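You operate a simulated robot arm through the tools that you are given. There is no shell and no other tool. Be economical: measure what you need, move in short steps, check, and stop when the job is done.

You are at the controls of a simulated two-armed robot. One attempt, no reset.

JOB
Load the blue pad and oil can into the blue tool tray and carry it to the air cabinet.
Fine: the pad is in the middle drawer; shut the drawer; the can stays upright; the tray goes on top; leave the grease tin and the red pad. Set down upright: oil can.

The check looks at the end state, three seconds after you hand in, the way a careful person would. Anything else that was tipped, shoved, dropped, spilled or broken makes it a failure.

ROBOT AND FRAMES
Two 7-joint arms with two-finger grippers on one trunk, on a base that drives. Base frame: it is fixed to the floor where the robot stands at the start and does not move with it; the origin is under the middle of the robot, x ahead of it, y to its left, z up. Units: m, degrees, N and s.
The left shoulder is at the start at [0.085, 0.216, 1.117], the right one opposite. With the tool pointing down near the work surface each hand reaches from about 0.1 to 0.66 m from the robot's upright axis, wherever it stands, measured 20 degrees to its own side. Places, roughly: inside of the blue tool tray [0.5, 0.5, 0.9]; middle bench drawer [0.6, 0, 0.4]; top of the air cabinet [0.4, 1.4, 0.9]. Payload 3.18 kg a hand.
The tool frame of a hand sits at the grasp point between the pads (the TCP): z along the fingers, y along the line on which they close. The tips reach 0.03 m beyond it. Largest opening 0.144 m; the body of the gripper starts 0.103 m behind the TCP.
Orientation is that of the tool frame in the base frame, as a unit quaternion [w, x, y, z]. With the fingers straight down and closing along the base's y, the tool's x points along the base's -x, its y along +y and its z along -z.

CONTROLS
- The arms move only by the tool step_arm. It takes "left_targets", "right_targets" or both (then of equal length, played together; a hand with none holds still); each is a list of rows, each an object of numbers (a shift or turn left out is 0, a gripper value left out holds the last): "x", "y", "z": the shift along the tool's x, y, z in cm; "wx", "wy", "wz": the turn, a rotation vector about the tool's x, y, z in degrees; "claw": the finger opening in cm, from 0 to 14.4. In form: [{"x": .., "y": .., "z": .., "wx": .., "wy": .., "wz": .., "claw": ..}, ...]. A call has 1 to 10 rows; each row is the pose to reach, as a shift and turn from the pose commanded when the call began, along the tool's axes at that moment. A row lasts 0.2 s, in which the tool goes at most 0.05 m and 8.6 degrees; a call with a longer step from one row to the next is refused whole, and so is a gripper value outside its range. Where a pose cannot be reached the arm comes as near as it can. A force on the tool above 90 N (or 10 N above the force at the start of the call, whichever is more), or a blocked arm, ends the call early, and 0.2 s more pass. Each finger halts on what it meets, pressing with about 41 N; the grip force reading is that of the motor and also rises with nothing between the fingers. The clock runs only during rows and for 0.2 s after the last one: add rows that repeat a pose to give the fingers time. It gives the time, the measured TCP pose, the force on the tool (base axes), the opening and the grip force at its end, in the units of the frame above (readings bear some noise), with the torque about the TCP (base axes, N m) and any sound that the robot's microphone picked up.
- Cameras (640 x 400 px; columns grow to the right, rows downward): "scene" is now at [0.1543, 0.0394, 1.2879]; the picture's right is [0.33, -0.95, 0.00], its down [-0.73, -0.25, -0.63] and it looks along [0.59, 0.20, -0.78] (base axes); focal length 214 px, centre (320, 200). "left" rides on the left gripper at [0.076, -0.016, -0.143] in its tool frame; the picture's right is [0.21, 0.98, 0.00], its down [-0.84, 0.18, -0.51] and it looks along [-0.50, 0.11, 0.86] (tool axes); focal length 218 px, centre (320, 200). "right" rides on the right gripper at [0.077, 0.016, -0.143] in its tool frame; the picture's right is [-0.21, 0.98, 0.00], its down [-0.84, -0.18, -0.51] and it looks along [-0.50, -0.11, 0.86] (tool axes); focal length 218 px, centre (320, 200). There is no depth. A picture from a camera that has moved, and an enlarged one, comes with that camera's place and axes in the base frame and with its lens. The place of the scene camera against the robot may be out by one fixed shift of up to 0.025 m in any direction.
- camera(camera): a new picture of that camera. It takes no simulated time.
- raise_lower(by): slides the trunk up (or, below 0, down) by that many m; the arms and the scene camera ride with it, the base frame stays. It gives what a move gives, with no picture.
- roll_base(legs): drives the robot by 1 to 6 legs, each [ahead, left, turn to the left] in m, m and degrees, along the robot's own axes; the way and the turn of a leg run together, so that a leg with both is an arc; at most 1.5 m and 180 degrees a leg. The arms and the cameras ride along, it lands a little off, and it stops where it bumps. It gives what a move gives.
- pan_tilt(pan, tilt): turns the head with the scene camera to pan (to the left, within 80 degrees either way) and tilt (down, from -29 to 69), counted from straight ahead of the robot. It gives what a move gives.
- inspect(camera, box): a new picture of the part [left, top, right, bottom] of that camera's present view, enlarged. It takes no simulated time.
- sign_off(): hands the job in; it is judged then, once.

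Go step by step. Nothing tells you exact positions but the pictures and the camera data: compare them with the known pose of the tool, close in by small moves and look again before you grip or let go. The budget is 120 turns and 88 pictures, counting those below and the enlarged ones. Unless the task says otherwise, let go and move clear before handing in, and close with one line.

The tools are called after "Call:" as a command line: name --argument value ..., lists and objects as JSON in quotes. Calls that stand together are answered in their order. step_arm: Moves the arms, as the interface text tells. Its arguments: {"type":"object","properties":{"left_targets":{"type":"array","items":{"type":"object","properties":{"x":{"type":"number"},"y":{"type":"number"},"z":{"type":"number"},"wx":{"type":"number"},"wy":{"type":"number"},"wz":{"type":"number"},"claw":{"type":"number"}}}},"right_targets":{"type":"array","items":{"type":"object","properties":{"x":{"type":"number"},"y":{"type":"number"},"z":{"type":"number"},"wx":{"type":"number"},"wy":{"type":"number"},"wz":{"type":"number"},"claw":{"type":"number"}}}}},"required":[]} The other tools are called the same way: raise_lower (by) slides the trunk up or down; roll_base (legs) drives the base; pan_tilt (pan, tilt) turns the head that bears the scene camera; camera (camera) takes a picture; inspect (camera, box) takes an enlarged picture of a part of a camera's view; sign_off () hands the job in.

At the start:

```text
time: 0.0
left_ee_pos: [0.4274, 0.4524, 1.0838]
left_tool_rot: [0.0, 0.0, 1.0, -0.001]
left_ft_force: [0.6, 0.1, -0.5]
left_moment: [0.01, 0.03, -0.01]
left_grip_width: 0.1441
left_finger_force: 0.1
right_ee_pos: [0.3426, -0.0006, 1.1681]
right_tool_rot: [-0.001, 0.001, 1.0, 0.001]
right_ft_force: [0.0, -0.9, -0.6]
right_moment: [0.01, 0.0, 0.01]
right_grip_width: 0.144
right_finger_force: 0.1
trunk travel left (down, up): [-0.2, 0.169]
robot x, y, heading: [0.0015, -0.0001, 0.3]
head pan, tilt: [19.0, 51.0]
```

scene: 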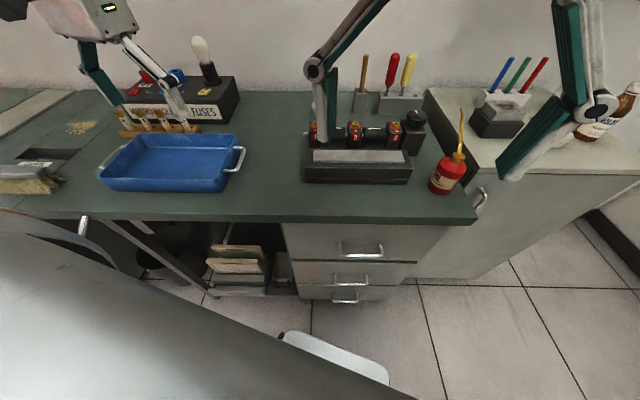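
right: 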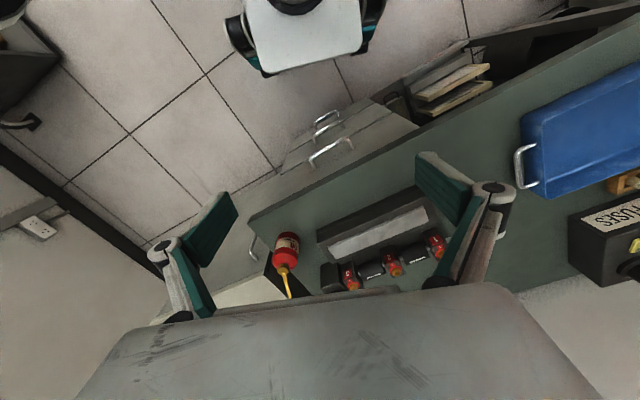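
left: 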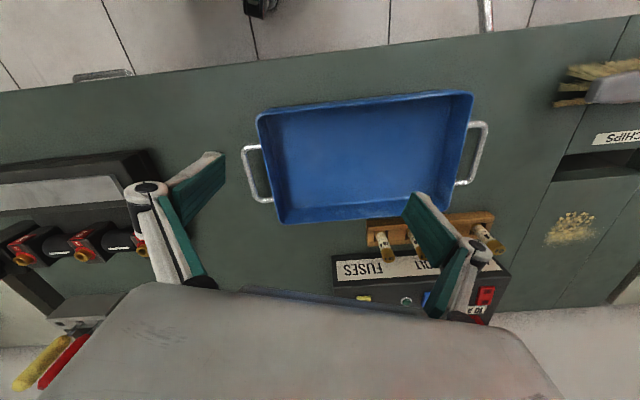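

I see the bench turned about 18° to the left, with the tray on its left part, the oil can near its right end and the drawers below. I'll look around first.

Call:
pan_tilt --pan 75 --tilt 35

Call:
camera --camera "scene"

Call:
pan_tilt --pan 0 --tilt 60

Call:
camera --camera "scene"

```text
time: 1.2
left_ee_pos: [0.4278, 0.4518, 1.0858]
left_tool_rot: [-0.001, 0.0, 1.0, 0.0]
left_ft_force: [0.8, -0.8, 0.0]
left_moment: [0.0, -0.01, -0.01]
left_grip_width: 0.144
left_finger_force: 0.1
right_ee_pos: [0.3424, -0.0008, 1.168]
right_tool_rot: [-0.001, 0.001, 1.0, 0.001]
right_ft_force: [-1.0, -0.3, 0.9]
right_moment: [0.0, -0.02, 0.03]
right_grip_width: 0.144
right_finger_force: 0.1
trunk travel left (down, up): [-0.2, 0.169]
robot x, y, heading: [0.0018, 0.0022, 0.1]
head pan, tilt: [75.0, 35.0]
```

```text
84 pictures are left
camera scene: at [0.1053, 0.0996, 1.311], right [0.97, -0.26, 0.0], down [-0.15, -0.55, -0.82], along [0.21, 0.79, -0.57], focal length 214 px, centre (320, 200)
```

scene: 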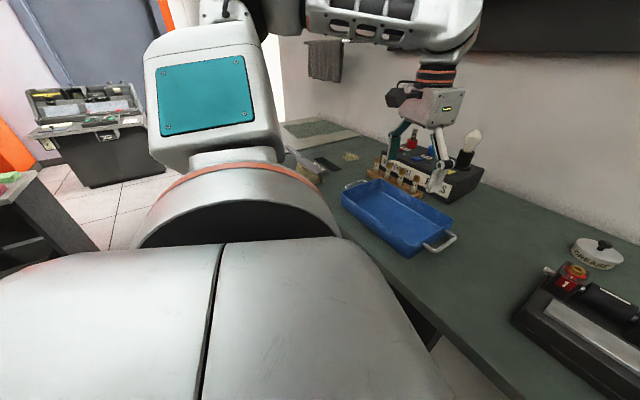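

```text
time: 2.7
left_ee_pos: [0.4281, 0.4527, 1.0855]
left_tool_rot: [0.0, -0.001, 1.0, 0.001]
left_ft_force: [-0.6, -0.2, 0.2]
left_moment: [0.0, 0.02, 0.01]
left_grip_width: 0.1439
left_finger_force: 0.0
right_ee_pos: [0.3436, -0.0003, 1.1672]
right_tool_rot: [0.0, 0.001, 1.0, 0.001]
right_ft_force: [6.8, -5.2, -6.7]
right_moment: [0.87, 0.41, 0.43]
right_grip_width: 0.1438
right_finger_force: 0.0
trunk travel left (down, up): [-0.2, 0.169]
robot x, y, heading: [0.0025, -0.0007, 0.1]
head pan, tilt: [0.0, 60.0]
```

```text
83 pictures are left
camera scene: at [0.1504, 0.0156, 1.278], right [0.01, -1.0, 0.0], down [-0.86, -0.01, -0.52], along [0.52, 0.01, -0.86], focal length 214 px, centre (320, 200)
```

scene: 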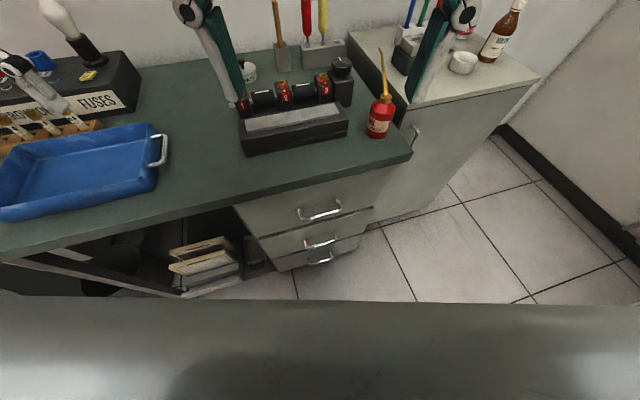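

The air cabinet is to the left, past the end of the bench. I'll square up with the bench, back off to make room for the drawer and look again.

Call:
roll_base --legs '[[0, 0, 17.5], [-0.25, 0, 0]]'

Call:
pan_tilt --pan 0 --tilt 45

Call:
camera --camera "scene"

Call:
pan_tilt --pan 50 --tilt 25

Call:
camera --camera "scene"

```text
time: 5.5
left_ee_pos: [0.0361, 0.4862, 1.0849]
left_tool_rot: [0.0, -0.153, 0.988, 0.0]
left_ft_force: [-0.1, -0.4, -0.5]
left_moment: [0.02, 0.02, 0.01]
left_grip_width: 0.1438
left_finger_force: 0.0
right_ee_pos: [0.0903, 0.0296, 1.1673]
right_tool_rot: [0.0, -0.151, 0.989, 0.001]
right_ft_force: [8.8, -0.9, -8.3]
right_moment: [0.41, 1.02, 0.33]
right_grip_width: 0.144
right_finger_force: 0.1
trunk travel left (down, up): [-0.2, 0.169]
robot x, y, heading: [-0.2343, -0.0739, 17.6]
head pan, tilt: [0.0, 60.0]
```

```text
time: 6.3
left_ee_pos: [0.0368, 0.4864, 1.0842]
left_tool_rot: [0.001, -0.152, 0.988, 0.0]
left_ft_force: [0.3, -0.3, 0.0]
left_moment: [-0.02, -0.03, -0.01]
left_grip_width: 0.1441
left_finger_force: 0.1
right_ee_pos: [0.0907, 0.0291, 1.1681]
right_tool_rot: [-0.001, -0.151, 0.989, 0.001]
right_ft_force: [-1.3, 1.0, -0.2]
right_moment: [-0.02, -0.04, -0.01]
right_grip_width: 0.1439
right_finger_force: 0.0
trunk travel left (down, up): [-0.2, 0.169]
robot x, y, heading: [-0.2333, -0.0711, 17.4]
head pan, tilt: [0.0, 45.0]
```

```text
82 pictures are left
camera scene: at [-0.0791, -0.0057, 1.2961], right [0.3, -0.95, 0.0], down [-0.67, -0.21, -0.71], along [0.67, 0.21, -0.71], focal length 214 px, centre (320, 200)
```

scene: 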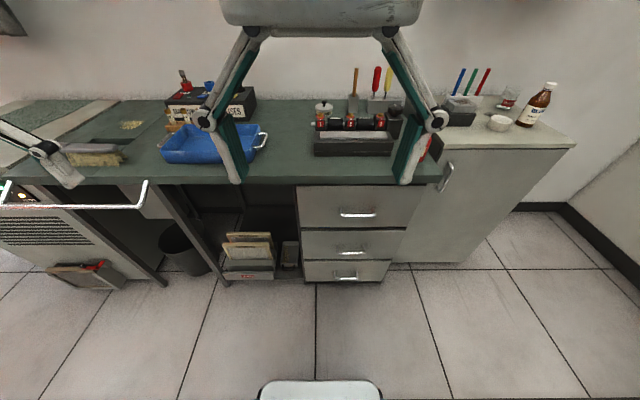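

```text
time: 7.5
left_ee_pos: [0.0372, 0.4864, 1.0856]
left_tool_rot: [0.0, -0.152, 0.988, 0.0]
left_ft_force: [0.4, -0.5, -1.4]
left_moment: [0.01, 0.0, -0.03]
left_grip_width: 0.1439
left_finger_force: 0.1
right_ee_pos: [0.0924, 0.0297, 1.1683]
right_tool_rot: [-0.001, -0.151, 0.989, 0.0]
right_ft_force: [-0.2, 0.4, 0.0]
right_moment: [-0.04, 0.02, -0.02]
right_grip_width: 0.1439
right_finger_force: 0.0
trunk travel left (down, up): [-0.2, 0.169]
robot x, y, heading: [-0.238, -0.0759, 17.6]
head pan, tilt: [50.0, 25.0]
```

```text
81 pictures are left
camera scene: at [-0.1214, 0.0549, 1.3268], right [0.92, -0.38, 0.0], down [-0.16, -0.39, -0.91], along [0.35, 0.84, -0.42], focal length 214 px, centre (320, 200)
```

scene: 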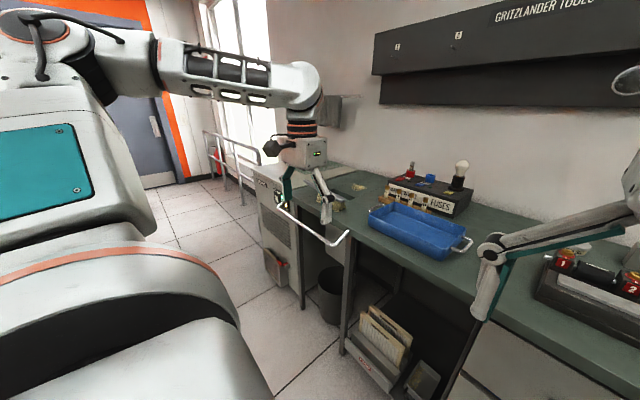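

The middle handle comes out near n≈0.43 ahead of the axis line and z≈0.46. I'll lower the trunk and bring the right hand to a forward-pointing pose with its fingers closing vertically.

Call:
raise_lower --by -0.2

Call:
step_arm --right_targets '[{"x": -0.5, "y": -1.4, "z": 3, "wx": -4.33, "wy": -4.33, "wz": 4.33, "claw": 7}, {"x": -1, "y": -2.8, "z": 6, "wx": -8.66, "wy": -8.66, "wz": 8.66, "claw": 7}, {"x": -1.5, "y": -4.2, "z": 9, "wx": -13, "wy": -13, "wz": 13, "claw": 7}, {"x": -2, "y": -5.6, "z": 12, "wx": -17.3, "wy": -17.3, "wz": 17.3, "claw": 7}, {"x": -2.5, "y": -7, "z": 15, "wx": -21.65, "wy": -21.65, "wz": 21.65, "claw": 7}, {"x": -3, "y": -8.4, "z": 18, "wx": -26, "wy": -26, "wz": 26, "claw": 7}, {"x": -3.5, "y": -9.8, "z": 21, "wx": -30.3, "wy": -30.3, "wz": 30.3, "claw": 7}, {"x": -4, "y": -11.2, "z": 24, "wx": -34.64, "wy": -34.64, "wz": 34.64, "claw": 7}]'

```text
time: 8.4
left_ee_pos: [0.0442, 0.4898, 1.0142]
left_tool_rot: [-0.018, -0.152, 0.988, -0.001]
left_ft_force: [-0.4, 0.7, 0.3]
left_moment: [-0.01, 0.03, 0.0]
left_grip_width: 0.144
left_finger_force: 0.1
right_ee_pos: [0.1149, 0.0379, 1.0951]
right_tool_rot: [-0.016, -0.133, 0.991, 0.0]
right_ft_force: [8.1, 8.9, -8.7]
right_moment: [-1.32, 0.59, -0.52]
right_grip_width: 0.144
right_finger_force: 0.0
trunk travel left (down, up): [-0.142, 0.227]
robot x, y, heading: [-0.2333, -0.0747, 17.3]
head pan, tilt: [50.0, 25.0]
stopped: the force on the tool passed its limit at 124 N (the readings are from after the stop); the commanded pose is now the measured one
```

```text
time: 10.2
left_ee_pos: [0.0369, 0.4928, 1.0172]
left_tool_rot: [-0.01, -0.152, 0.988, -0.004]
left_ft_force: [-1.1, 0.9, 0.2]
left_moment: [-0.15, -0.16, 0.0]
left_grip_width: 0.1441
left_finger_force: 0.0
right_ee_pos: [0.2327, 0.0572, 0.8541]
right_tool_rot: [0.239, 0.168, 0.9, 0.323]
right_ft_force: [0.2, 0.4, -0.3]
right_moment: [-0.01, -0.06, -0.04]
right_grip_width: 0.0701
right_finger_force: 0.1
right hand out of reach, approached as far as the arm can: row 5, 6, 7, 8
trunk travel left (down, up): [-0.142, 0.227]
robot x, y, heading: [-0.2347, -0.0768, 17.5]
head pan, tilt: [50.0, 25.0]
```

Lowering the trunk made the right arm bump on something, and option A's rotation wasn't fully reachable. I'll look at the right arm.

Call:
pan_tilt --pan -30 --tilt 45

Call:
camera --camera "scene"

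Call:
camera --camera "right"

```text
time: 11.7
left_ee_pos: [0.0404, 0.4881, 1.0183]
left_tool_rot: [-0.014, -0.152, 0.988, -0.001]
left_ft_force: [-0.6, 0.6, 0.3]
left_moment: [0.02, 0.0, 0.0]
left_grip_width: 0.1441
left_finger_force: 0.1
right_ee_pos: [0.2336, 0.0559, 0.852]
right_tool_rot: [0.234, 0.17, 0.901, 0.324]
right_ft_force: [-0.1, 0.0, 0.4]
right_moment: [-0.01, -0.01, -0.03]
right_grip_width: 0.07
right_finger_force: 0.1
trunk travel left (down, up): [-0.142, 0.227]
robot x, y, heading: [-0.2386, -0.0706, 17.2]
head pan, tilt: [-30.0, 45.0]
```

```text
80 pictures are left
camera scene: at [-0.0241, -0.0309, 1.2323], right [-0.22, -0.98, 0.0], down [-0.69, 0.15, -0.71], along [0.69, -0.15, -0.71], focal length 214 px, centre (320, 200)
```

scene: 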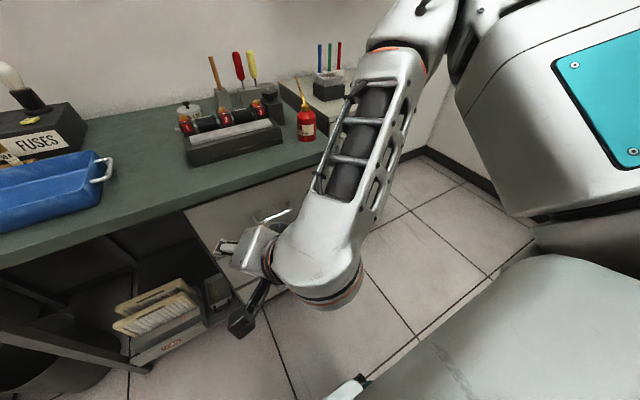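

```text
79 pictures are left
camera right: at [0.0959, 0.029, 0.9366], right [0.33, 0.62, 0.71], down [0.4, -0.77, 0.49], along [0.85, 0.13, -0.5], focal length 218 px, centre (320, 200)
```

right: 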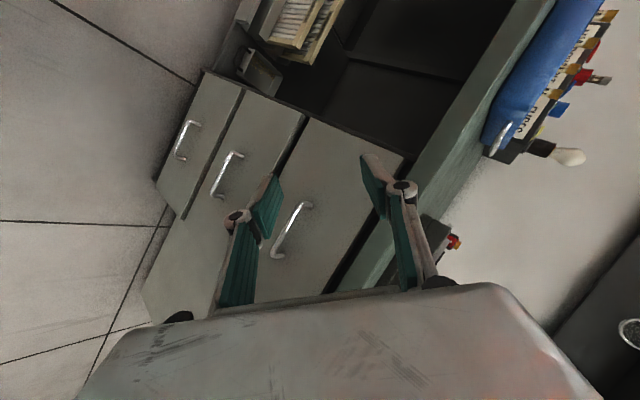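

The view is good: the right camera shows all three handles, and the middle one is clear. I'll lower the trunk the rest of the way, then finish the turn to a pose pitched 30° down.

Call:
raise_lower --by -0.14

Call:
step_arm --right_targets '[{"x": -0.65, "y": -1.9, "z": 1.4, "wx": -1, "wy": -2.96, "wz": 5.03}, {"x": -1.3, "y": -3.8, "z": 2.75, "wx": -2, "wy": -5.9, "wz": 10.05}, {"x": -1.95, "y": -5.7, "z": 4.1, "wx": -3, "wy": -8.9, "wz": 15.1}, {"x": -2.6, "y": -7.65, "z": 5.5, "wx": -4, "wy": -11.85, "wz": 20.1}, {"x": -3.2, "y": -9.55, "z": 6.9, "wx": -5, "wy": -14.8, "wz": 25.1}, {"x": -3.9, "y": -11.5, "z": 8.25, "wx": -6, "wy": -17.8, "wz": 30.1}, {"x": -4.5, "y": -13.4, "z": 9.6, "wx": -7, "wy": -20.7, "wz": 35.2}, {"x": -5.2, "y": -15.3, "z": 11, "wx": -7.96, "wy": -23.7, "wz": 40.2}]'

Call:
camera --camera "right"

```text
time: 13.4
left_ee_pos: [0.0623, 0.497, 0.7835]
left_tool_rot: [-0.178, -0.15, 0.972, -0.025]
left_ft_force: [-0.2, -0.1, -0.1]
left_moment: [0.05, -0.04, -0.03]
left_grip_width: 0.1437
left_finger_force: 0.1
right_ee_pos: [0.1714, 0.0376, 0.5555]
right_tool_rot: [0.026, 0.228, 0.952, 0.201]
right_ft_force: [0.2, 0.2, 0.8]
right_moment: [0.0, 0.02, -0.01]
right_grip_width: 0.0699
right_finger_force: 0.0
trunk travel left (down, up): [-0.002, 0.367]
robot x, y, heading: [-0.2365, -0.0707, 17.6]
head pan, tilt: [-30.0, 45.0]
```

```text
time: 14.5
left_ee_pos: [0.0628, 0.4967, 0.7829]
left_tool_rot: [-0.178, -0.149, 0.972, -0.025]
left_ft_force: [0.0, -0.6, 0.1]
left_moment: [0.02, -0.06, 0.0]
left_grip_width: 0.1443
left_finger_force: 0.1
right_ee_pos: [0.2884, -0.0023, 0.492]
right_tool_rot: [0.105, 0.555, 0.8, 0.203]
right_ft_force: [-0.5, 0.0, 0.3]
right_moment: [0.01, -0.01, 0.0]
right_grip_width: 0.0701
right_finger_force: 0.0
right hand out of reach, approached as far as the arm can: row 1, 2, 3, 4, 5
trunk travel left (down, up): [-0.002, 0.367]
robot x, y, heading: [-0.2355, -0.0688, 17.7]
head pan, tilt: [-30.0, 45.0]
stopped in row 5 (right hand): the arm was blocked; the commanded pose is now the measured one
```

```text
78 pictures are left
camera right: at [0.2166, 0.0429, 0.6306], right [0.9, 0.1, 0.42], down [-0.04, -0.94, 0.33], along [0.43, -0.31, -0.85], focal length 218 px, centre (320, 200)
```

right: 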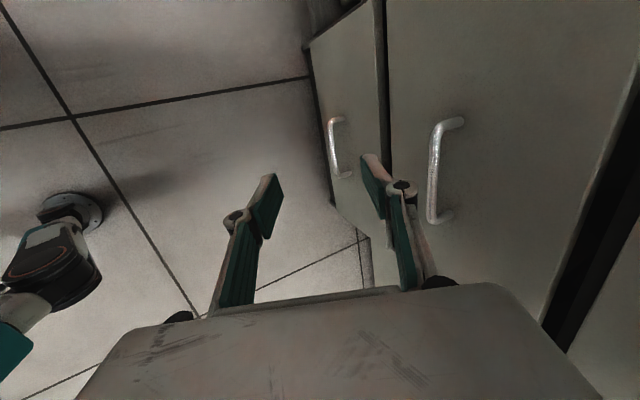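

The near handle in this view is the middle one, at about z 0.455. I need to see why the arms moved oddly when the trunk slid.

Call:
camera --camera "scene"

Call:
pan_tilt --pan 40 --tilt 45

Call:
camera --camera "scene"

```text
77 pictures are left
camera scene: at [0.1056, 0.0101, 1.0534], right [-0.22, -0.98, 0.0], down [-0.69, 0.15, -0.71], along [0.69, -0.15, -0.71], focal length 214 px, centre (320, 200)
```

scene: 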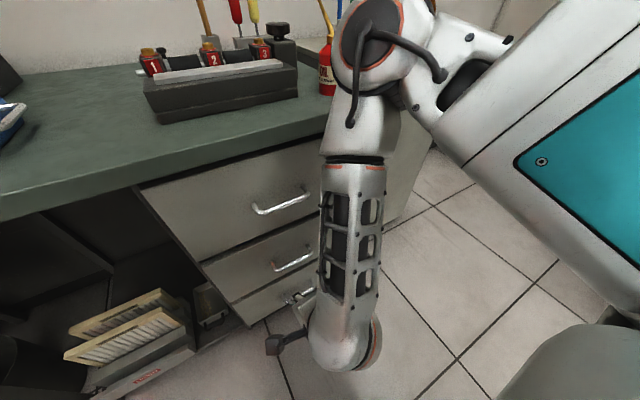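

```text
time: 15.9
left_ee_pos: [0.0628, 0.4967, 0.7829]
left_tool_rot: [-0.178, -0.149, 0.972, -0.025]
left_ft_force: [0.1, 0.2, -1.0]
left_moment: [0.0, 0.03, 0.01]
left_grip_width: 0.1441
left_finger_force: 0.0
right_ee_pos: [0.2884, 0.0002, 0.492]
right_tool_rot: [0.106, 0.554, 0.8, 0.204]
right_ft_force: [-0.2, -0.5, 1.1]
right_moment: [-0.01, 0.01, -0.01]
right_grip_width: 0.0701
right_finger_force: 0.1
trunk travel left (down, up): [-0.002, 0.367]
robot x, y, heading: [-0.2325, -0.0762, 17.2]
head pan, tilt: [40.0, 45.0]
```

```text
76 pictures are left
camera scene: at [0.0708, 0.0961, 1.053], right [0.84, -0.54, 0.0], down [-0.38, -0.6, -0.71], along [0.38, 0.6, -0.71], focal length 214 px, centre (320, 200)
```

scene: 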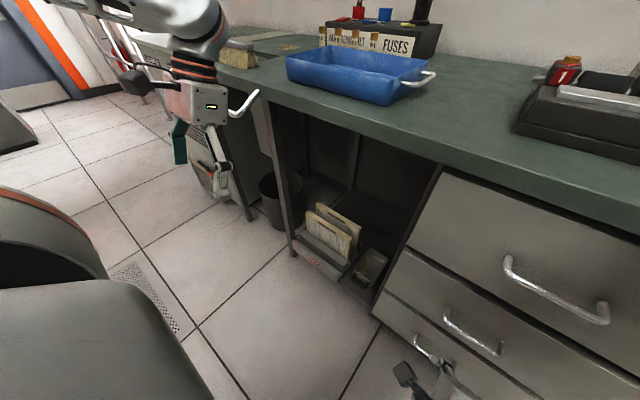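

The trunk bends forward as it goes down, so the shoulders are now nearer the bench and the right elbow hangs close to the oil can. I'll back off 0.15 m and check.

Call:
roll_base --legs '[[-0.15, 0, 0]]'

Call:
pan_tilt --pan -20 --tilt 40

Call:
camera --camera "scene"

```text
time: 17.2
left_ee_pos: [-0.0782, 0.4499, 0.7832]
left_tool_rot: [-0.179, -0.148, 0.972, -0.026]
left_ft_force: [0.2, 0.0, 0.0]
left_moment: [0.06, -0.01, 0.04]
left_grip_width: 0.1439
left_finger_force: 0.1
right_ee_pos: [0.1463, -0.046, 0.4916]
right_tool_rot: [0.105, 0.553, 0.801, 0.205]
right_ft_force: [-0.2, -0.1, 1.0]
right_moment: [-0.01, 0.01, 0.0]
right_grip_width: 0.0699
right_finger_force: 0.1
trunk travel left (down, up): [-0.002, 0.367]
robot x, y, heading: [-0.3767, -0.1199, 17.5]
head pan, tilt: [40.0, 45.0]
```

```text
time: 18.5
left_ee_pos: [-0.0786, 0.4519, 0.7835]
left_tool_rot: [-0.178, -0.149, 0.972, -0.026]
left_ft_force: [-0.1, 0.3, 0.0]
left_moment: [0.0, 0.01, 0.03]
left_grip_width: 0.1442
left_finger_force: 0.0
right_ee_pos: [0.1457, -0.046, 0.4913]
right_tool_rot: [0.105, 0.553, 0.801, 0.204]
right_ft_force: [0.0, 0.2, 0.5]
right_moment: [0.03, 0.02, 0.02]
right_grip_width: 0.07
right_finger_force: 0.0
trunk travel left (down, up): [-0.002, 0.367]
robot x, y, heading: [-0.3796, -0.121, 17.4]
head pan, tilt: [-20.0, 40.0]
```

```text
75 pictures are left
camera scene: at [-0.0301, -0.0212, 1.0603], right [-0.04, -1.0, 0.0], down [-0.64, 0.03, -0.77], along [0.77, -0.03, -0.64], focal length 214 px, centre (320, 200)
```

scene: 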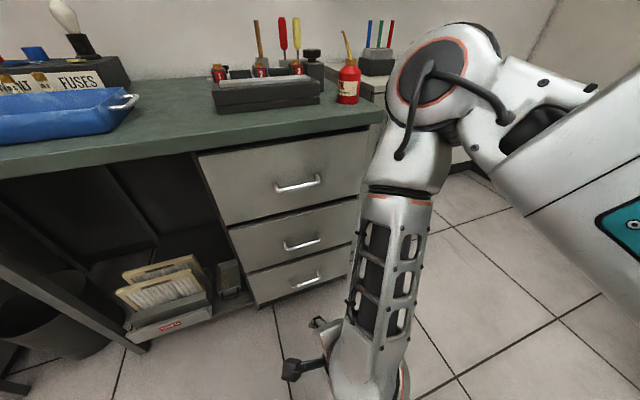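

The can and bench are undisturbed. Next I'll pitch the right hand up to 30° below level and go to about 0.1 m short of the middle handle.

Call:
step_arm --right_targets '[{"x": -0.8, "y": 3, "z": 1.35, "wx": -5.6, "wy": -0.9}, {"x": -1.6, "y": 6, "z": 2.7, "wx": -11.2, "wy": -1.7}, {"x": -2.4, "y": 9, "z": 4.05, "wx": -16.8, "wy": -2.6}, {"x": -3.2, "y": 12, "z": 5.4, "wx": -22.5, "wy": -3.5}, {"x": -4, "y": 15, "z": 6.75, "wx": -28.1, "wy": -4.3}, {"x": -4.8, "y": 18, "z": 8.1, "wx": -33.7, "wy": -5.2}]'

Call:
camera --camera "right"

```text
time: 19.9
left_ee_pos: [-0.0771, 0.4514, 0.7831]
left_tool_rot: [-0.178, -0.149, 0.972, -0.026]
left_ft_force: [0.2, -0.4, 0.6]
left_moment: [0.03, 0.0, -0.01]
left_grip_width: 0.144
left_finger_force: 0.1
right_ee_pos: [0.3688, 0.0071, 0.5701]
right_tool_rot: [0.299, 0.586, 0.665, 0.354]
right_ft_force: [-0.3, -0.3, -0.5]
right_moment: [0.03, -0.01, 0.02]
right_grip_width: 0.0701
right_finger_force: 0.0
right hand out of reach, approached as far as the arm can: row 1, 2, 3, 4, 5, 6
trunk travel left (down, up): [-0.002, 0.367]
robot x, y, heading: [-0.3759, -0.1188, 17.0]
head pan, tilt: [-20.0, 40.0]
stopped in row 6 (right hand): the arm was blocked; the commanded pose is now the measured one
```

```text
74 pictures are left
camera right: at [0.2508, 0.0642, 0.6653], right [0.58, -0.14, 0.8], down [-0.4, -0.91, 0.13], along [0.71, -0.39, -0.59], focal length 218 px, centre (320, 200)
```

right: 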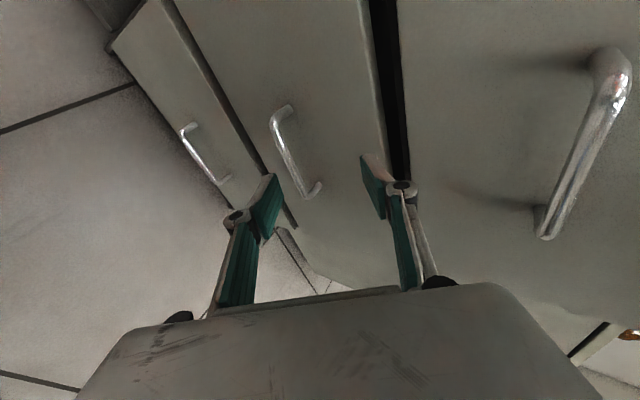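

The hand is now roughly level with its fingers bracketing vertically, and the middle handle is in view at about n 0.435, s −0.117, z 0.465. Next is a steeper 45° pitch and a step closer.

Call:
step_arm --right_targets '[{"x": -0.3, "y": -0.9, "z": 1.9, "wx": 3.3, "wy": 2.5, "wz": -1.7}, {"x": -0.6, "y": -1.7, "z": 3.9, "wx": 6.7, "wy": 4.9, "wz": -3.4}, {"x": -0.95, "y": -2.6, "z": 5.85, "wx": 10, "wy": 7.4, "wz": -5.1}, {"x": -0.95, "y": -2.6, "z": 5.85, "wx": 10, "wy": 7.4, "wz": -5.1}]'

Call:
camera --camera "right"

```text
time: 20.9
left_ee_pos: [-0.079, 0.451, 0.7841]
left_tool_rot: [-0.179, -0.149, 0.972, -0.026]
left_ft_force: [-0.3, 1.1, 0.1]
left_moment: [-0.01, 0.01, 0.02]
left_grip_width: 0.1439
left_finger_force: 0.0
right_ee_pos: [0.4004, 0.0068, 0.5153]
right_tool_rot: [0.218, 0.553, 0.741, 0.313]
right_ft_force: [0.7, -0.1, -0.1]
right_moment: [0.0, 0.0, -0.02]
right_grip_width: 0.0701
right_finger_force: 0.0
right hand out of reach, approached as far as the arm can: row 1, 2, 3
trunk travel left (down, up): [-0.002, 0.367]
robot x, y, heading: [-0.3799, -0.1181, 17.4]
head pan, tilt: [-20.0, 40.0]
```

```text
73 pictures are left
camera right: at [0.2928, 0.05, 0.6298], right [0.73, -0.01, 0.68], down [-0.21, -0.95, 0.21], along [0.65, -0.3, -0.7], focal length 218 px, centre (320, 200)
```

right: 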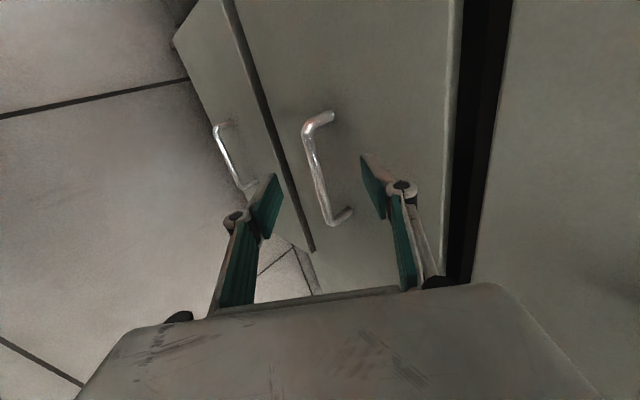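

The hand reached its pose, pitched 45° with the handle 7.7 cm along the fingers. I'll narrow the fingers, advance and look.

Call:
step_arm --right_targets '[{"x": -0.3, "y": -0.4, "z": 1.5, "claw": 4.5}, {"x": -0.6, "y": -0.6, "z": 3, "claw": 4.5}, {"x": -0.6, "y": -0.6, "z": 4.5, "claw": 4.5}, {"x": -0.6, "y": -0.6, "z": 6, "claw": 4.5}, {"x": -0.6, "y": -0.6, "z": 6.5, "claw": 4.5}]'

Call:
camera --camera "right"

```text
time: 22.1
left_ee_pos: [-0.0777, 0.451, 0.7838]
left_tool_rot: [-0.179, -0.149, 0.972, -0.025]
left_ft_force: [-1.2, 0.2, 0.3]
left_moment: [0.01, 0.02, 0.02]
left_grip_width: 0.144
left_finger_force: 0.2
right_ee_pos: [0.4404, 0.0145, 0.4635]
right_tool_rot: [0.217, 0.553, 0.741, 0.313]
right_ft_force: [-3.0, -1.6, 1.6]
right_moment: [0.06, -0.07, 0.06]
right_grip_width: 0.0457
right_finger_force: 0.1
right hand out of reach, approached as far as the arm can: row 1, 2, 3
trunk travel left (down, up): [-0.002, 0.367]
robot x, y, heading: [-0.3769, -0.1209, 17.2]
head pan, tilt: [-20.0, 40.0]
```

```text
72 pictures are left
camera right: at [0.3332, 0.0583, 0.5785], right [0.73, -0.01, 0.68], down [-0.21, -0.95, 0.21], along [0.65, -0.3, -0.7], focal length 218 px, centre (320, 200)
```

right: 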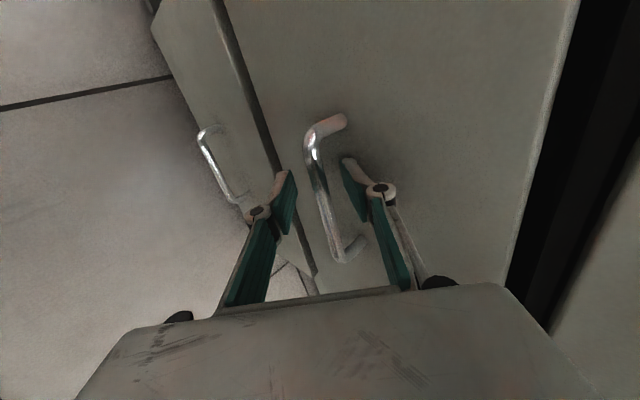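

The bar sits between the fingers with the upper finger behind it. Closing now.

Call:
step_arm --right_targets '[{"claw": 2.5}, {"claw": 0.5}, {"claw": 0.5}, {"claw": 0.5}]'

Call:
camera --camera "right"

```text
time: 23.1
left_ee_pos: [-0.0784, 0.4517, 0.7831]
left_tool_rot: [-0.179, -0.15, 0.972, -0.026]
left_ft_force: [-0.1, 0.8, -0.2]
left_moment: [0.04, -0.01, 0.02]
left_grip_width: 0.1443
left_finger_force: 0.1
right_ee_pos: [0.4414, 0.0154, 0.4634]
right_tool_rot: [0.217, 0.553, 0.741, 0.313]
right_ft_force: [0.7, -1.5, 0.5]
right_moment: [-0.68, -0.2, 0.79]
right_grip_width: 0.0107
right_finger_force: 40.9
trunk travel left (down, up): [-0.002, 0.367]
robot x, y, heading: [-0.376, -0.121, 17.3]
head pan, tilt: [-20.0, 40.0]
```

```text
71 pictures are left
camera right: at [0.3337, 0.058, 0.5786], right [0.73, -0.01, 0.68], down [-0.22, -0.95, 0.21], along [0.65, -0.3, -0.7], focal length 218 px, centre (320, 200)
```

right: 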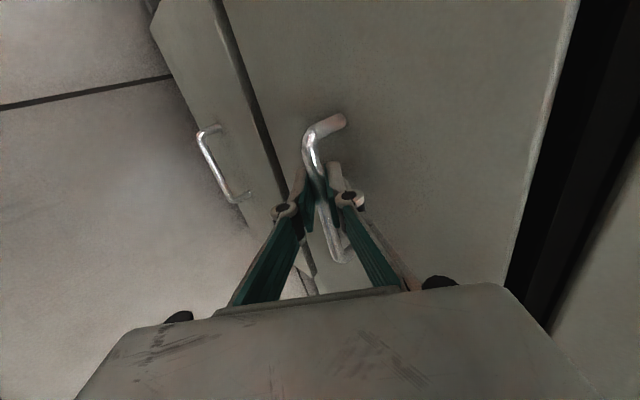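

The handle is gripped, bar about 1.1 cm. I'll pull the drawer straight out with the arm.

Call:
step_arm --right_targets '[{"y": -0.7, "z": -0.7}, {"y": -2.1, "z": -2.1}, {"y": -4, "z": -4}, {"y": -6, "z": -6}, {"y": -8, "z": -8}, {"y": -10, "z": -10}, {"y": -12, "z": -12}, {"y": -14, "z": -14}, {"y": -15.5, "z": -15.5}, {"y": -15.5, "z": -15.5}]'

Call:
camera --camera "right"

Call:
camera --camera "scene"

```text
time: 25.1
left_ee_pos: [-0.0782, 0.4512, 0.783]
left_tool_rot: [-0.179, -0.15, 0.972, -0.026]
left_ft_force: [0.7, -1.1, 0.5]
left_moment: [-0.01, -0.01, -0.04]
left_grip_width: 0.1441
left_finger_force: 0.0
right_ee_pos: [0.2754, -0.0358, 0.5154]
right_tool_rot: [0.233, 0.625, 0.685, 0.292]
right_ft_force: [0.1, 0.6, 0.3]
right_moment: [-0.01, 0.01, -0.01]
right_grip_width: 0.005
right_finger_force: 0.1
right hand out of reach, approached as far as the arm can: row 1, 2, 3, 4, 5, 6, 7, 8, 9, 10
trunk travel left (down, up): [-0.002, 0.367]
robot x, y, heading: [-0.3753, -0.1194, 17.3]
head pan, tilt: [-20.0, 40.0]
stopped in row 10 (right hand): the arm was blocked; the commanded pose is now the measured one
```

```text
70 pictures are left
camera right: at [0.1796, 0.0232, 0.6321], right [0.73, -0.16, 0.67], down [-0.38, -0.9, 0.2], along [0.57, -0.4, -0.72], focal length 218 px, centre (320, 200)
```

right: 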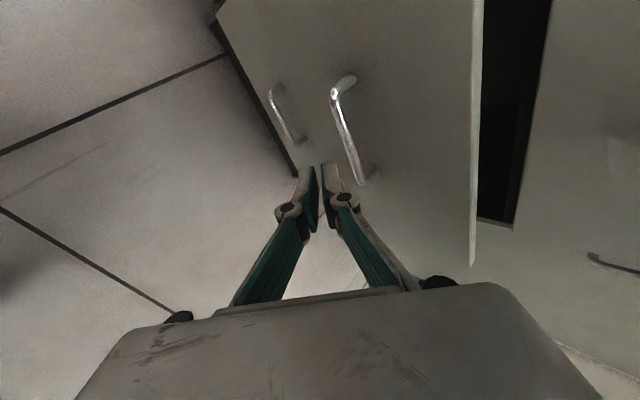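

```text
69 pictures are left
camera scene: at [-0.0301, -0.0212, 1.0603], right [-0.05, -1.0, 0.0], down [-0.64, 0.03, -0.77], along [0.77, -0.03, -0.64], focal length 214 px, centre (320, 200)
```

scene: 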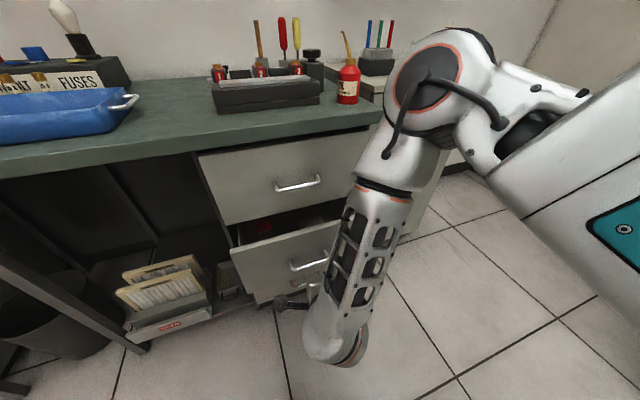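

The drawer slid out about 8 cm before the arm hit a fold limit and slipped off the bar. I'll pull with the base instead, but first I'll check the room behind me.

Call:
pan_tilt --pan 80 --tilt 30

Call:
camera --camera "scene"

Call:
pan_tilt --pan -80 --tilt 30

Call:
camera --camera "scene"

```text
time: 26.9
left_ee_pos: [-0.0778, 0.4522, 0.7841]
left_tool_rot: [-0.179, -0.15, 0.972, -0.026]
left_ft_force: [-0.3, 0.1, -0.8]
left_moment: [0.01, -0.02, 0.0]
left_grip_width: 0.144
left_finger_force: 0.1
right_ee_pos: [0.2741, -0.0364, 0.5133]
right_tool_rot: [0.234, 0.624, 0.686, 0.291]
right_ft_force: [0.0, -0.4, 0.0]
right_moment: [-0.03, 0.0, 0.0]
right_grip_width: 0.0052
right_finger_force: 0.1
trunk travel left (down, up): [-0.002, 0.367]
robot x, y, heading: [-0.3755, -0.1181, 17.2]
head pan, tilt: [80.0, 30.0]
```

```text
68 pictures are left
camera scene: at [-0.1267, 0.0724, 1.0756], right [0.99, 0.13, 0.0], down [0.06, -0.5, -0.87], along [-0.11, 0.86, -0.5], focal length 214 px, centre (320, 200)
```

scene: 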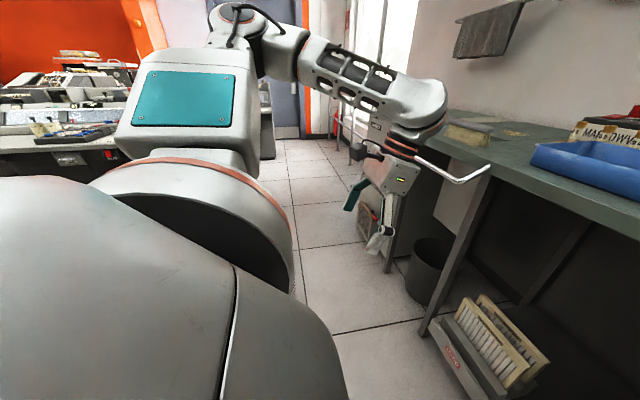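

```text
time: 29.4
left_ee_pos: [-0.0781, 0.4508, 0.7839]
left_tool_rot: [-0.178, -0.15, 0.972, -0.026]
left_ft_force: [0.8, -0.2, 0.0]
left_moment: [-0.05, -0.02, -0.01]
left_grip_width: 0.144
left_finger_force: 0.0
right_ee_pos: [0.2737, -0.0361, 0.5149]
right_tool_rot: [0.232, 0.625, 0.686, 0.291]
right_ft_force: [0.2, -0.2, 0.4]
right_moment: [-0.01, 0.0, 0.0]
right_grip_width: 0.0052
right_finger_force: 0.0
trunk travel left (down, up): [-0.002, 0.367]
robot x, y, heading: [-0.3764, -0.1201, 17.5]
head pan, tilt: [-80.0, 30.0]
```

```text
67 pictures are left
camera scene: at [-0.0734, -0.0975, 1.0756], right [-0.89, -0.46, 0.0], down [-0.23, 0.44, -0.87], along [0.4, -0.77, -0.5], focal length 214 px, centre (320, 200)
```

scene: 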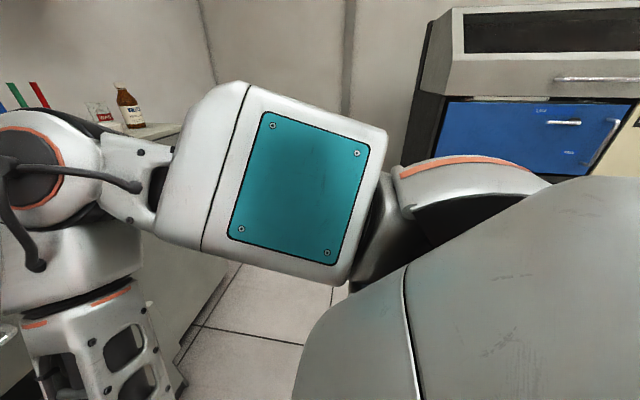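

The rear is clear enough for a short back-off: the left table is off to the side and the right cabinet is over 1 m away. I'll back up 8 cm with the fingers open, then bring the hand back to the handle.

Call:
roll_base --legs '[[-0.08, 0, 0]]'

Call:
step_arm --right_targets '[{"x": 0.65, "y": 2.2, "z": 2.5, "wy": 1.5, "wz": -1.5, "claw": 4.5}, {"x": 1.3, "y": 4.4, "z": 5, "wy": 3, "wz": -3, "claw": 4.5}, {"x": 1.95, "y": 6.6, "z": 7.5, "wy": 4.5, "wz": -4.5, "claw": 4.5}, {"x": 2.6, "y": 8.8, "z": 10, "wy": 6, "wz": -6, "claw": 4.5}, {"x": 2.6, "y": 8.8, "z": 10, "wy": 6, "wz": -6, "claw": 4.5}]'

Call:
camera --camera "right"

```text
time: 30.4
left_ee_pos: [-0.1564, 0.4274, 0.7832]
left_tool_rot: [-0.178, -0.149, 0.972, -0.026]
left_ft_force: [-0.1, 0.9, 0.5]
left_moment: [0.06, -0.03, -0.02]
left_grip_width: 0.1441
left_finger_force: 0.0
right_ee_pos: [0.1961, -0.0608, 0.5138]
right_tool_rot: [0.232, 0.625, 0.686, 0.292]
right_ft_force: [-0.2, -0.4, 0.3]
right_moment: [0.01, 0.03, -0.02]
right_grip_width: 0.005
right_finger_force: 0.0
trunk travel left (down, up): [-0.002, 0.367]
robot x, y, heading: [-0.4523, -0.1417, 17.5]
head pan, tilt: [-80.0, 30.0]
```

```text
time: 31.6
left_ee_pos: [-0.1559, 0.4266, 0.7831]
left_tool_rot: [-0.179, -0.149, 0.972, -0.026]
left_ft_force: [-1.2, 0.0, 0.2]
left_moment: [0.01, 0.01, 0.02]
left_grip_width: 0.1442
left_finger_force: 0.1
right_ee_pos: [0.3264, -0.0189, 0.5062]
right_tool_rot: [0.212, 0.572, 0.729, 0.311]
right_ft_force: [-0.6, 0.5, -0.5]
right_moment: [0.0, -0.01, -0.01]
right_grip_width: 0.0448
right_finger_force: 0.0
right hand out of reach, approached as far as the arm can: row 1
trunk travel left (down, up): [-0.002, 0.367]
robot x, y, heading: [-0.453, -0.1441, 17.5]
head pan, tilt: [-80.0, 30.0]
```

```text
66 pictures are left
camera right: at [0.2227, 0.0248, 0.6226], right [0.74, -0.05, 0.67], down [-0.25, -0.95, 0.2], along [0.63, -0.31, -0.71], focal length 218 px, centre (320, 200)
```

right: 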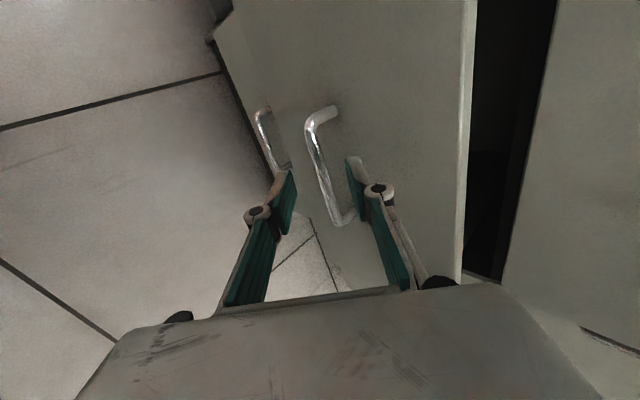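

Alignment is good again, with the handle about 6 cm ahead along the fingers. I'll advance and close.

Call:
step_arm --right_targets '[{"z": 2, "claw": 4.5}, {"z": 4, "claw": 4.5}, {"z": 5.9, "claw": 4.5}, {"z": 5.9, "claw": 3}, {"z": 5.9, "claw": 1}, {"z": 5.9, "claw": 0.3}, {"z": 5.9, "claw": 0.3}]'

Call:
camera --camera "right"

```text
time: 33.2
left_ee_pos: [-0.1573, 0.4263, 0.7838]
left_tool_rot: [-0.179, -0.148, 0.972, -0.026]
left_ft_force: [0.4, 0.4, -0.4]
left_moment: [0.0, 0.01, -0.05]
left_grip_width: 0.1442
left_finger_force: 0.1
right_ee_pos: [0.3651, -0.0072, 0.4641]
right_tool_rot: [0.212, 0.571, 0.729, 0.312]
right_ft_force: [1.2, -2.9, 11.0]
right_moment: [-0.56, -0.21, 0.95]
right_grip_width: 0.012
right_finger_force: 41.5
trunk travel left (down, up): [-0.002, 0.367]
robot x, y, heading: [-0.4549, -0.1398, 17.5]
head pan, tilt: [-80.0, 30.0]
```

```text
65 pictures are left
camera right: at [0.2612, 0.0376, 0.5815], right [0.74, -0.05, 0.67], down [-0.25, -0.95, 0.2], along [0.63, -0.31, -0.71], focal length 218 px, centre (320, 200)
```

right: 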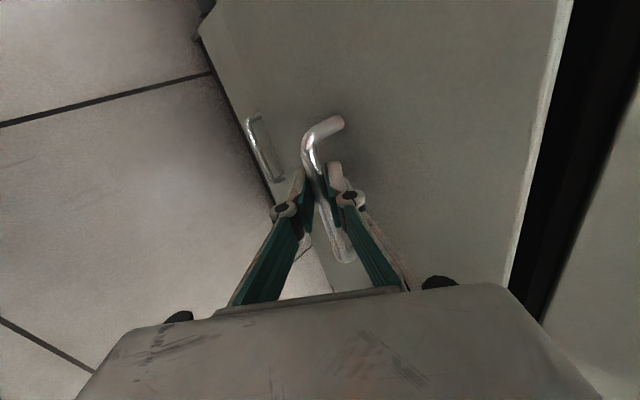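

Gripped again. Driving back 0.15 m to draw it out.

Call:
roll_base --legs '[[-0.15, 0, 0]]'

Call:
camera --camera "right"

```text
time: 34.5
left_ee_pos: [-0.2579, 0.3963, 0.7832]
left_tool_rot: [-0.178, -0.148, 0.973, -0.026]
left_ft_force: [-0.5, 0.6, 0.5]
left_moment: [-0.03, -0.01, -0.01]
left_grip_width: 0.1441
left_finger_force: 0.1
right_ee_pos: [0.2638, -0.0396, 0.4646]
right_tool_rot: [0.214, 0.571, 0.729, 0.311]
right_ft_force: [2.0, -2.5, 21.3]
right_moment: [-0.74, -0.43, 0.8]
right_grip_width: 0.0119
right_finger_force: 41.8
trunk travel left (down, up): [-0.002, 0.367]
robot x, y, heading: [-0.5559, -0.1746, 17.4]
head pan, tilt: [-80.0, 30.0]
stopped in leg 1: the robot was blocked; the commanded pose is now the measured one
```

```text
64 pictures are left
camera right: at [0.1599, 0.0057, 0.581], right [0.74, -0.05, 0.67], down [-0.25, -0.95, 0.2], along [0.63, -0.32, -0.71], focal length 218 px, centre (320, 200)
```

right: 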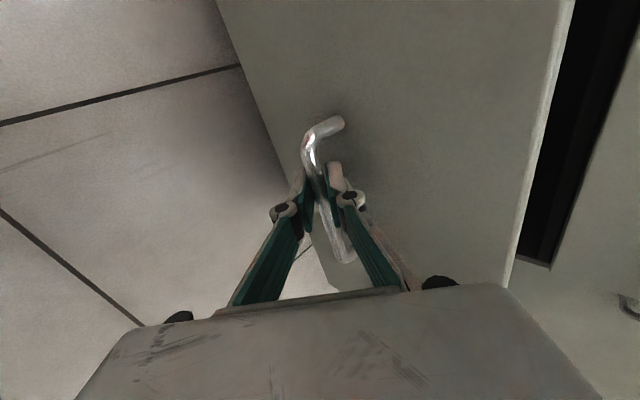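

The drawer is out about 0.18 m, probably at its stop. I'll let go, back the fingers off and look into it.

Call:
step_arm --right_targets '[{"claw": 3}, {"claw": 5}, {"claw": 5, "z": -2}, {"claw": 5, "z": -5}, {"claw": 5, "z": -9}, {"claw": 5, "z": -12}]'

Call:
pan_tilt --pan 0 --tilt 45

Call:
camera --camera "scene"

```text
time: 35.9
left_ee_pos: [-0.2584, 0.3956, 0.7835]
left_tool_rot: [-0.178, -0.149, 0.972, -0.026]
left_ft_force: [-0.6, -0.7, -0.6]
left_moment: [0.02, -0.02, 0.01]
left_grip_width: 0.144
left_finger_force: 0.0
right_ee_pos: [0.1801, -0.0647, 0.5461]
right_tool_rot: [0.211, 0.573, 0.73, 0.307]
right_ft_force: [1.3, -0.6, -0.7]
right_moment: [0.04, -0.02, 0.01]
right_grip_width: 0.0502
right_finger_force: 0.0
trunk travel left (down, up): [-0.002, 0.367]
robot x, y, heading: [-0.559, -0.175, 17.4]
head pan, tilt: [-80.0, 30.0]
```

```text
time: 37.4
left_ee_pos: [-0.2572, 0.3945, 0.7833]
left_tool_rot: [-0.178, -0.149, 0.972, -0.025]
left_ft_force: [-0.1, -0.2, 0.3]
left_moment: [0.0, -0.01, -0.01]
left_grip_width: 0.144
left_finger_force: 0.1
right_ee_pos: [0.1806, -0.0653, 0.5451]
right_tool_rot: [0.211, 0.573, 0.73, 0.308]
right_ft_force: [-0.3, 0.2, 0.5]
right_moment: [0.02, 0.01, 0.0]
right_grip_width: 0.0499
right_finger_force: 0.0
trunk travel left (down, up): [-0.002, 0.367]
robot x, y, heading: [-0.5557, -0.1724, 17.5]
head pan, tilt: [0.0, 45.0]
```

```text
63 pictures are left
camera scene: at [-0.2168, -0.0486, 1.053], right [0.3, -0.95, 0.0], down [-0.67, -0.21, -0.71], along [0.67, 0.21, -0.71], focal length 214 px, centre (320, 200)
```

scene: 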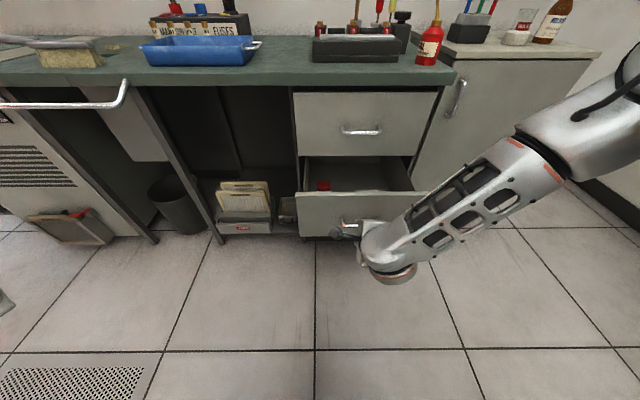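

The drawer is open; I see the red pad but the blue one is hidden behind the front. I'll raise the trunk for a better view.

Call:
raise_lower --by 0.2

Call:
pan_tilt --pan -10 --tilt 45

Call:
camera --camera "scene"

Call:
camera --camera "right"

```text
time: 39.6
left_ee_pos: [-0.2716, 0.3923, 1.0421]
left_tool_rot: [-0.097, -0.153, 0.983, -0.012]
left_ft_force: [0.0, 0.5, -0.3]
left_moment: [0.01, 0.05, 0.01]
left_grip_width: 0.1439
left_finger_force: 0.0
right_ee_pos: [0.1817, -0.0664, 0.7443]
right_tool_rot: [0.211, 0.572, 0.731, 0.306]
right_ft_force: [0.0, -0.3, -0.3]
right_moment: [0.02, 0.01, -0.02]
right_grip_width: 0.0501
right_finger_force: 0.0
trunk travel left (down, up): [-0.202, 0.167]
robot x, y, heading: [-0.5561, -0.1708, 17.2]
head pan, tilt: [0.0, 45.0]
```

```text
time: 40.3
left_ee_pos: [-0.2725, 0.3914, 1.0436]
left_tool_rot: [-0.096, -0.152, 0.984, -0.012]
left_ft_force: [-0.1, -0.2, -0.3]
left_moment: [0.02, 0.04, -0.02]
left_grip_width: 0.1441
left_finger_force: 0.1
right_ee_pos: [0.1828, -0.065, 0.7458]
right_tool_rot: [0.211, 0.573, 0.73, 0.307]
right_ft_force: [0.8, 0.6, 0.2]
right_moment: [-0.06, 0.01, 0.03]
right_grip_width: 0.05
right_finger_force: 0.1
trunk travel left (down, up): [-0.202, 0.167]
robot x, y, heading: [-0.5544, -0.1756, 17.4]
head pan, tilt: [-10.0, 45.0]
```

```text
62 pictures are left
camera scene: at [-0.3996, -0.1206, 1.2988], right [0.13, -0.99, 0.0], down [-0.7, -0.09, -0.71], along [0.7, 0.09, -0.71], focal length 214 px, centre (320, 200)
```

scene: 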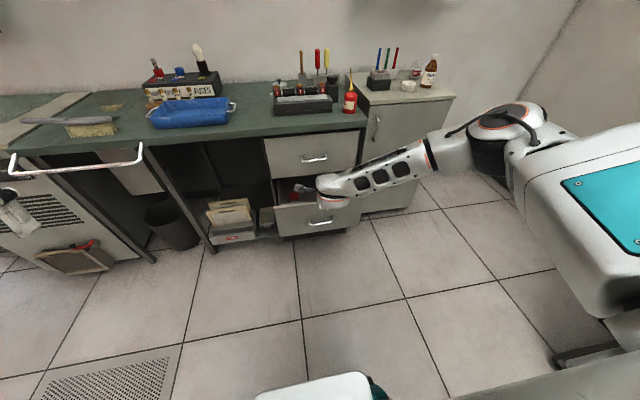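

```text
61 pictures are left
camera right: at [0.0784, -0.02, 0.8634], right [0.74, -0.05, 0.67], down [-0.25, -0.95, 0.21], along [0.62, -0.32, -0.72], focal length 218 px, centre (320, 200)
```

right: 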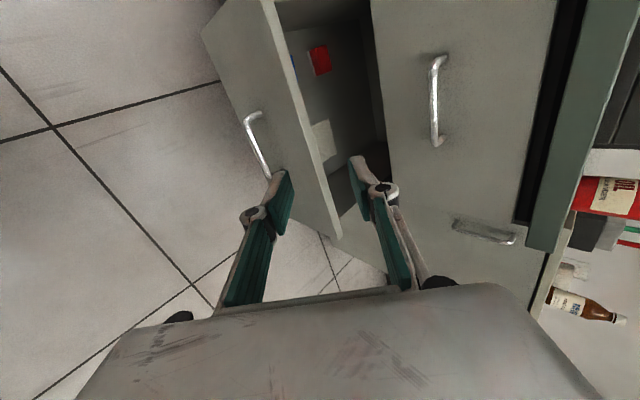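

Call:
inspect --camera "right" --box '[240, 10, 400, 200]'

```text
2.11 times, centred on (320, 105) of right
camera zoom: at [0.0784, -0.02, 0.8634], right [0.74, -0.05, 0.67], down [-0.25, -0.95, 0.21], along [0.62, -0.32, -0.72], focal length 460 px, centre (320, 400)
```

zoom: 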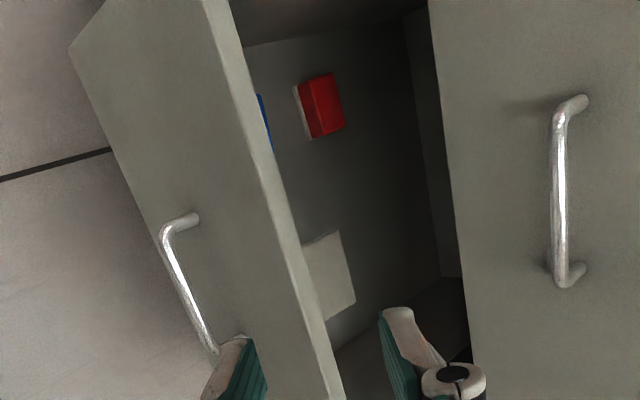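

The blue pad is just behind the drawer front, a little left of the handle line. I'll bring the right hand back to tool-down, closing along the bench, and pull it in before driving forward.

Call:
step_arm --right_targets '[{"x": -0.6, "y": -0.7, "z": -2.8, "wx": 2.93, "wy": 2.93, "wz": -7.07}, {"x": -1.2, "y": -1.4, "z": -5.6, "wx": 5.87, "wy": 5.87, "wz": -14.15}, {"x": -1.8, "y": -2.1, "z": -8.4, "wx": 8.8, "wy": 8.8, "wz": -21.2}, {"x": -2.4, "y": -2.8, "z": -11.2, "wx": 11.7, "wy": 11.7, "wz": -28.3}, {"x": -3, "y": -3.5, "z": -14, "wx": 14.7, "wy": 14.7, "wz": -35.4}, {"x": -3.6, "y": -4.2, "z": -17, "wx": 17.6, "wy": 17.6, "wz": -42.5}, {"x": -4.2, "y": -4.9, "z": -20, "wx": 20.5, "wy": 20.5, "wz": -49.5}, {"x": -4.8, "y": -5.6, "z": -23, "wx": 23.5, "wy": 23.5, "wz": -56.6}, {"x": -5.4, "y": -6.3, "z": -26, "wx": 26.4, "wy": 26.4, "wz": -63.7}, {"x": -6, "y": -7, "z": -28.3, "wx": 29.3, "wy": 29.3, "wz": -70.8}]'

```text
time: 42.5
left_ee_pos: [-0.2734, 0.3917, 1.0425]
left_tool_rot: [-0.096, -0.152, 0.984, -0.013]
left_ft_force: [0.4, 0.4, 0.7]
left_moment: [0.05, -0.02, 0.01]
left_grip_width: 0.1439
left_finger_force: 0.0
right_ee_pos: [-0.0407, -0.1902, 0.9]
right_tool_rot: [0.027, -0.005, 0.997, 0.074]
right_ft_force: [-0.6, -0.3, 0.2]
right_moment: [-0.01, -0.02, 0.0]
right_grip_width: 0.0497
right_finger_force: 0.2
trunk travel left (down, up): [-0.202, 0.167]
robot x, y, heading: [-0.5557, -0.1736, 17.6]
head pan, tilt: [-10.0, 45.0]
```

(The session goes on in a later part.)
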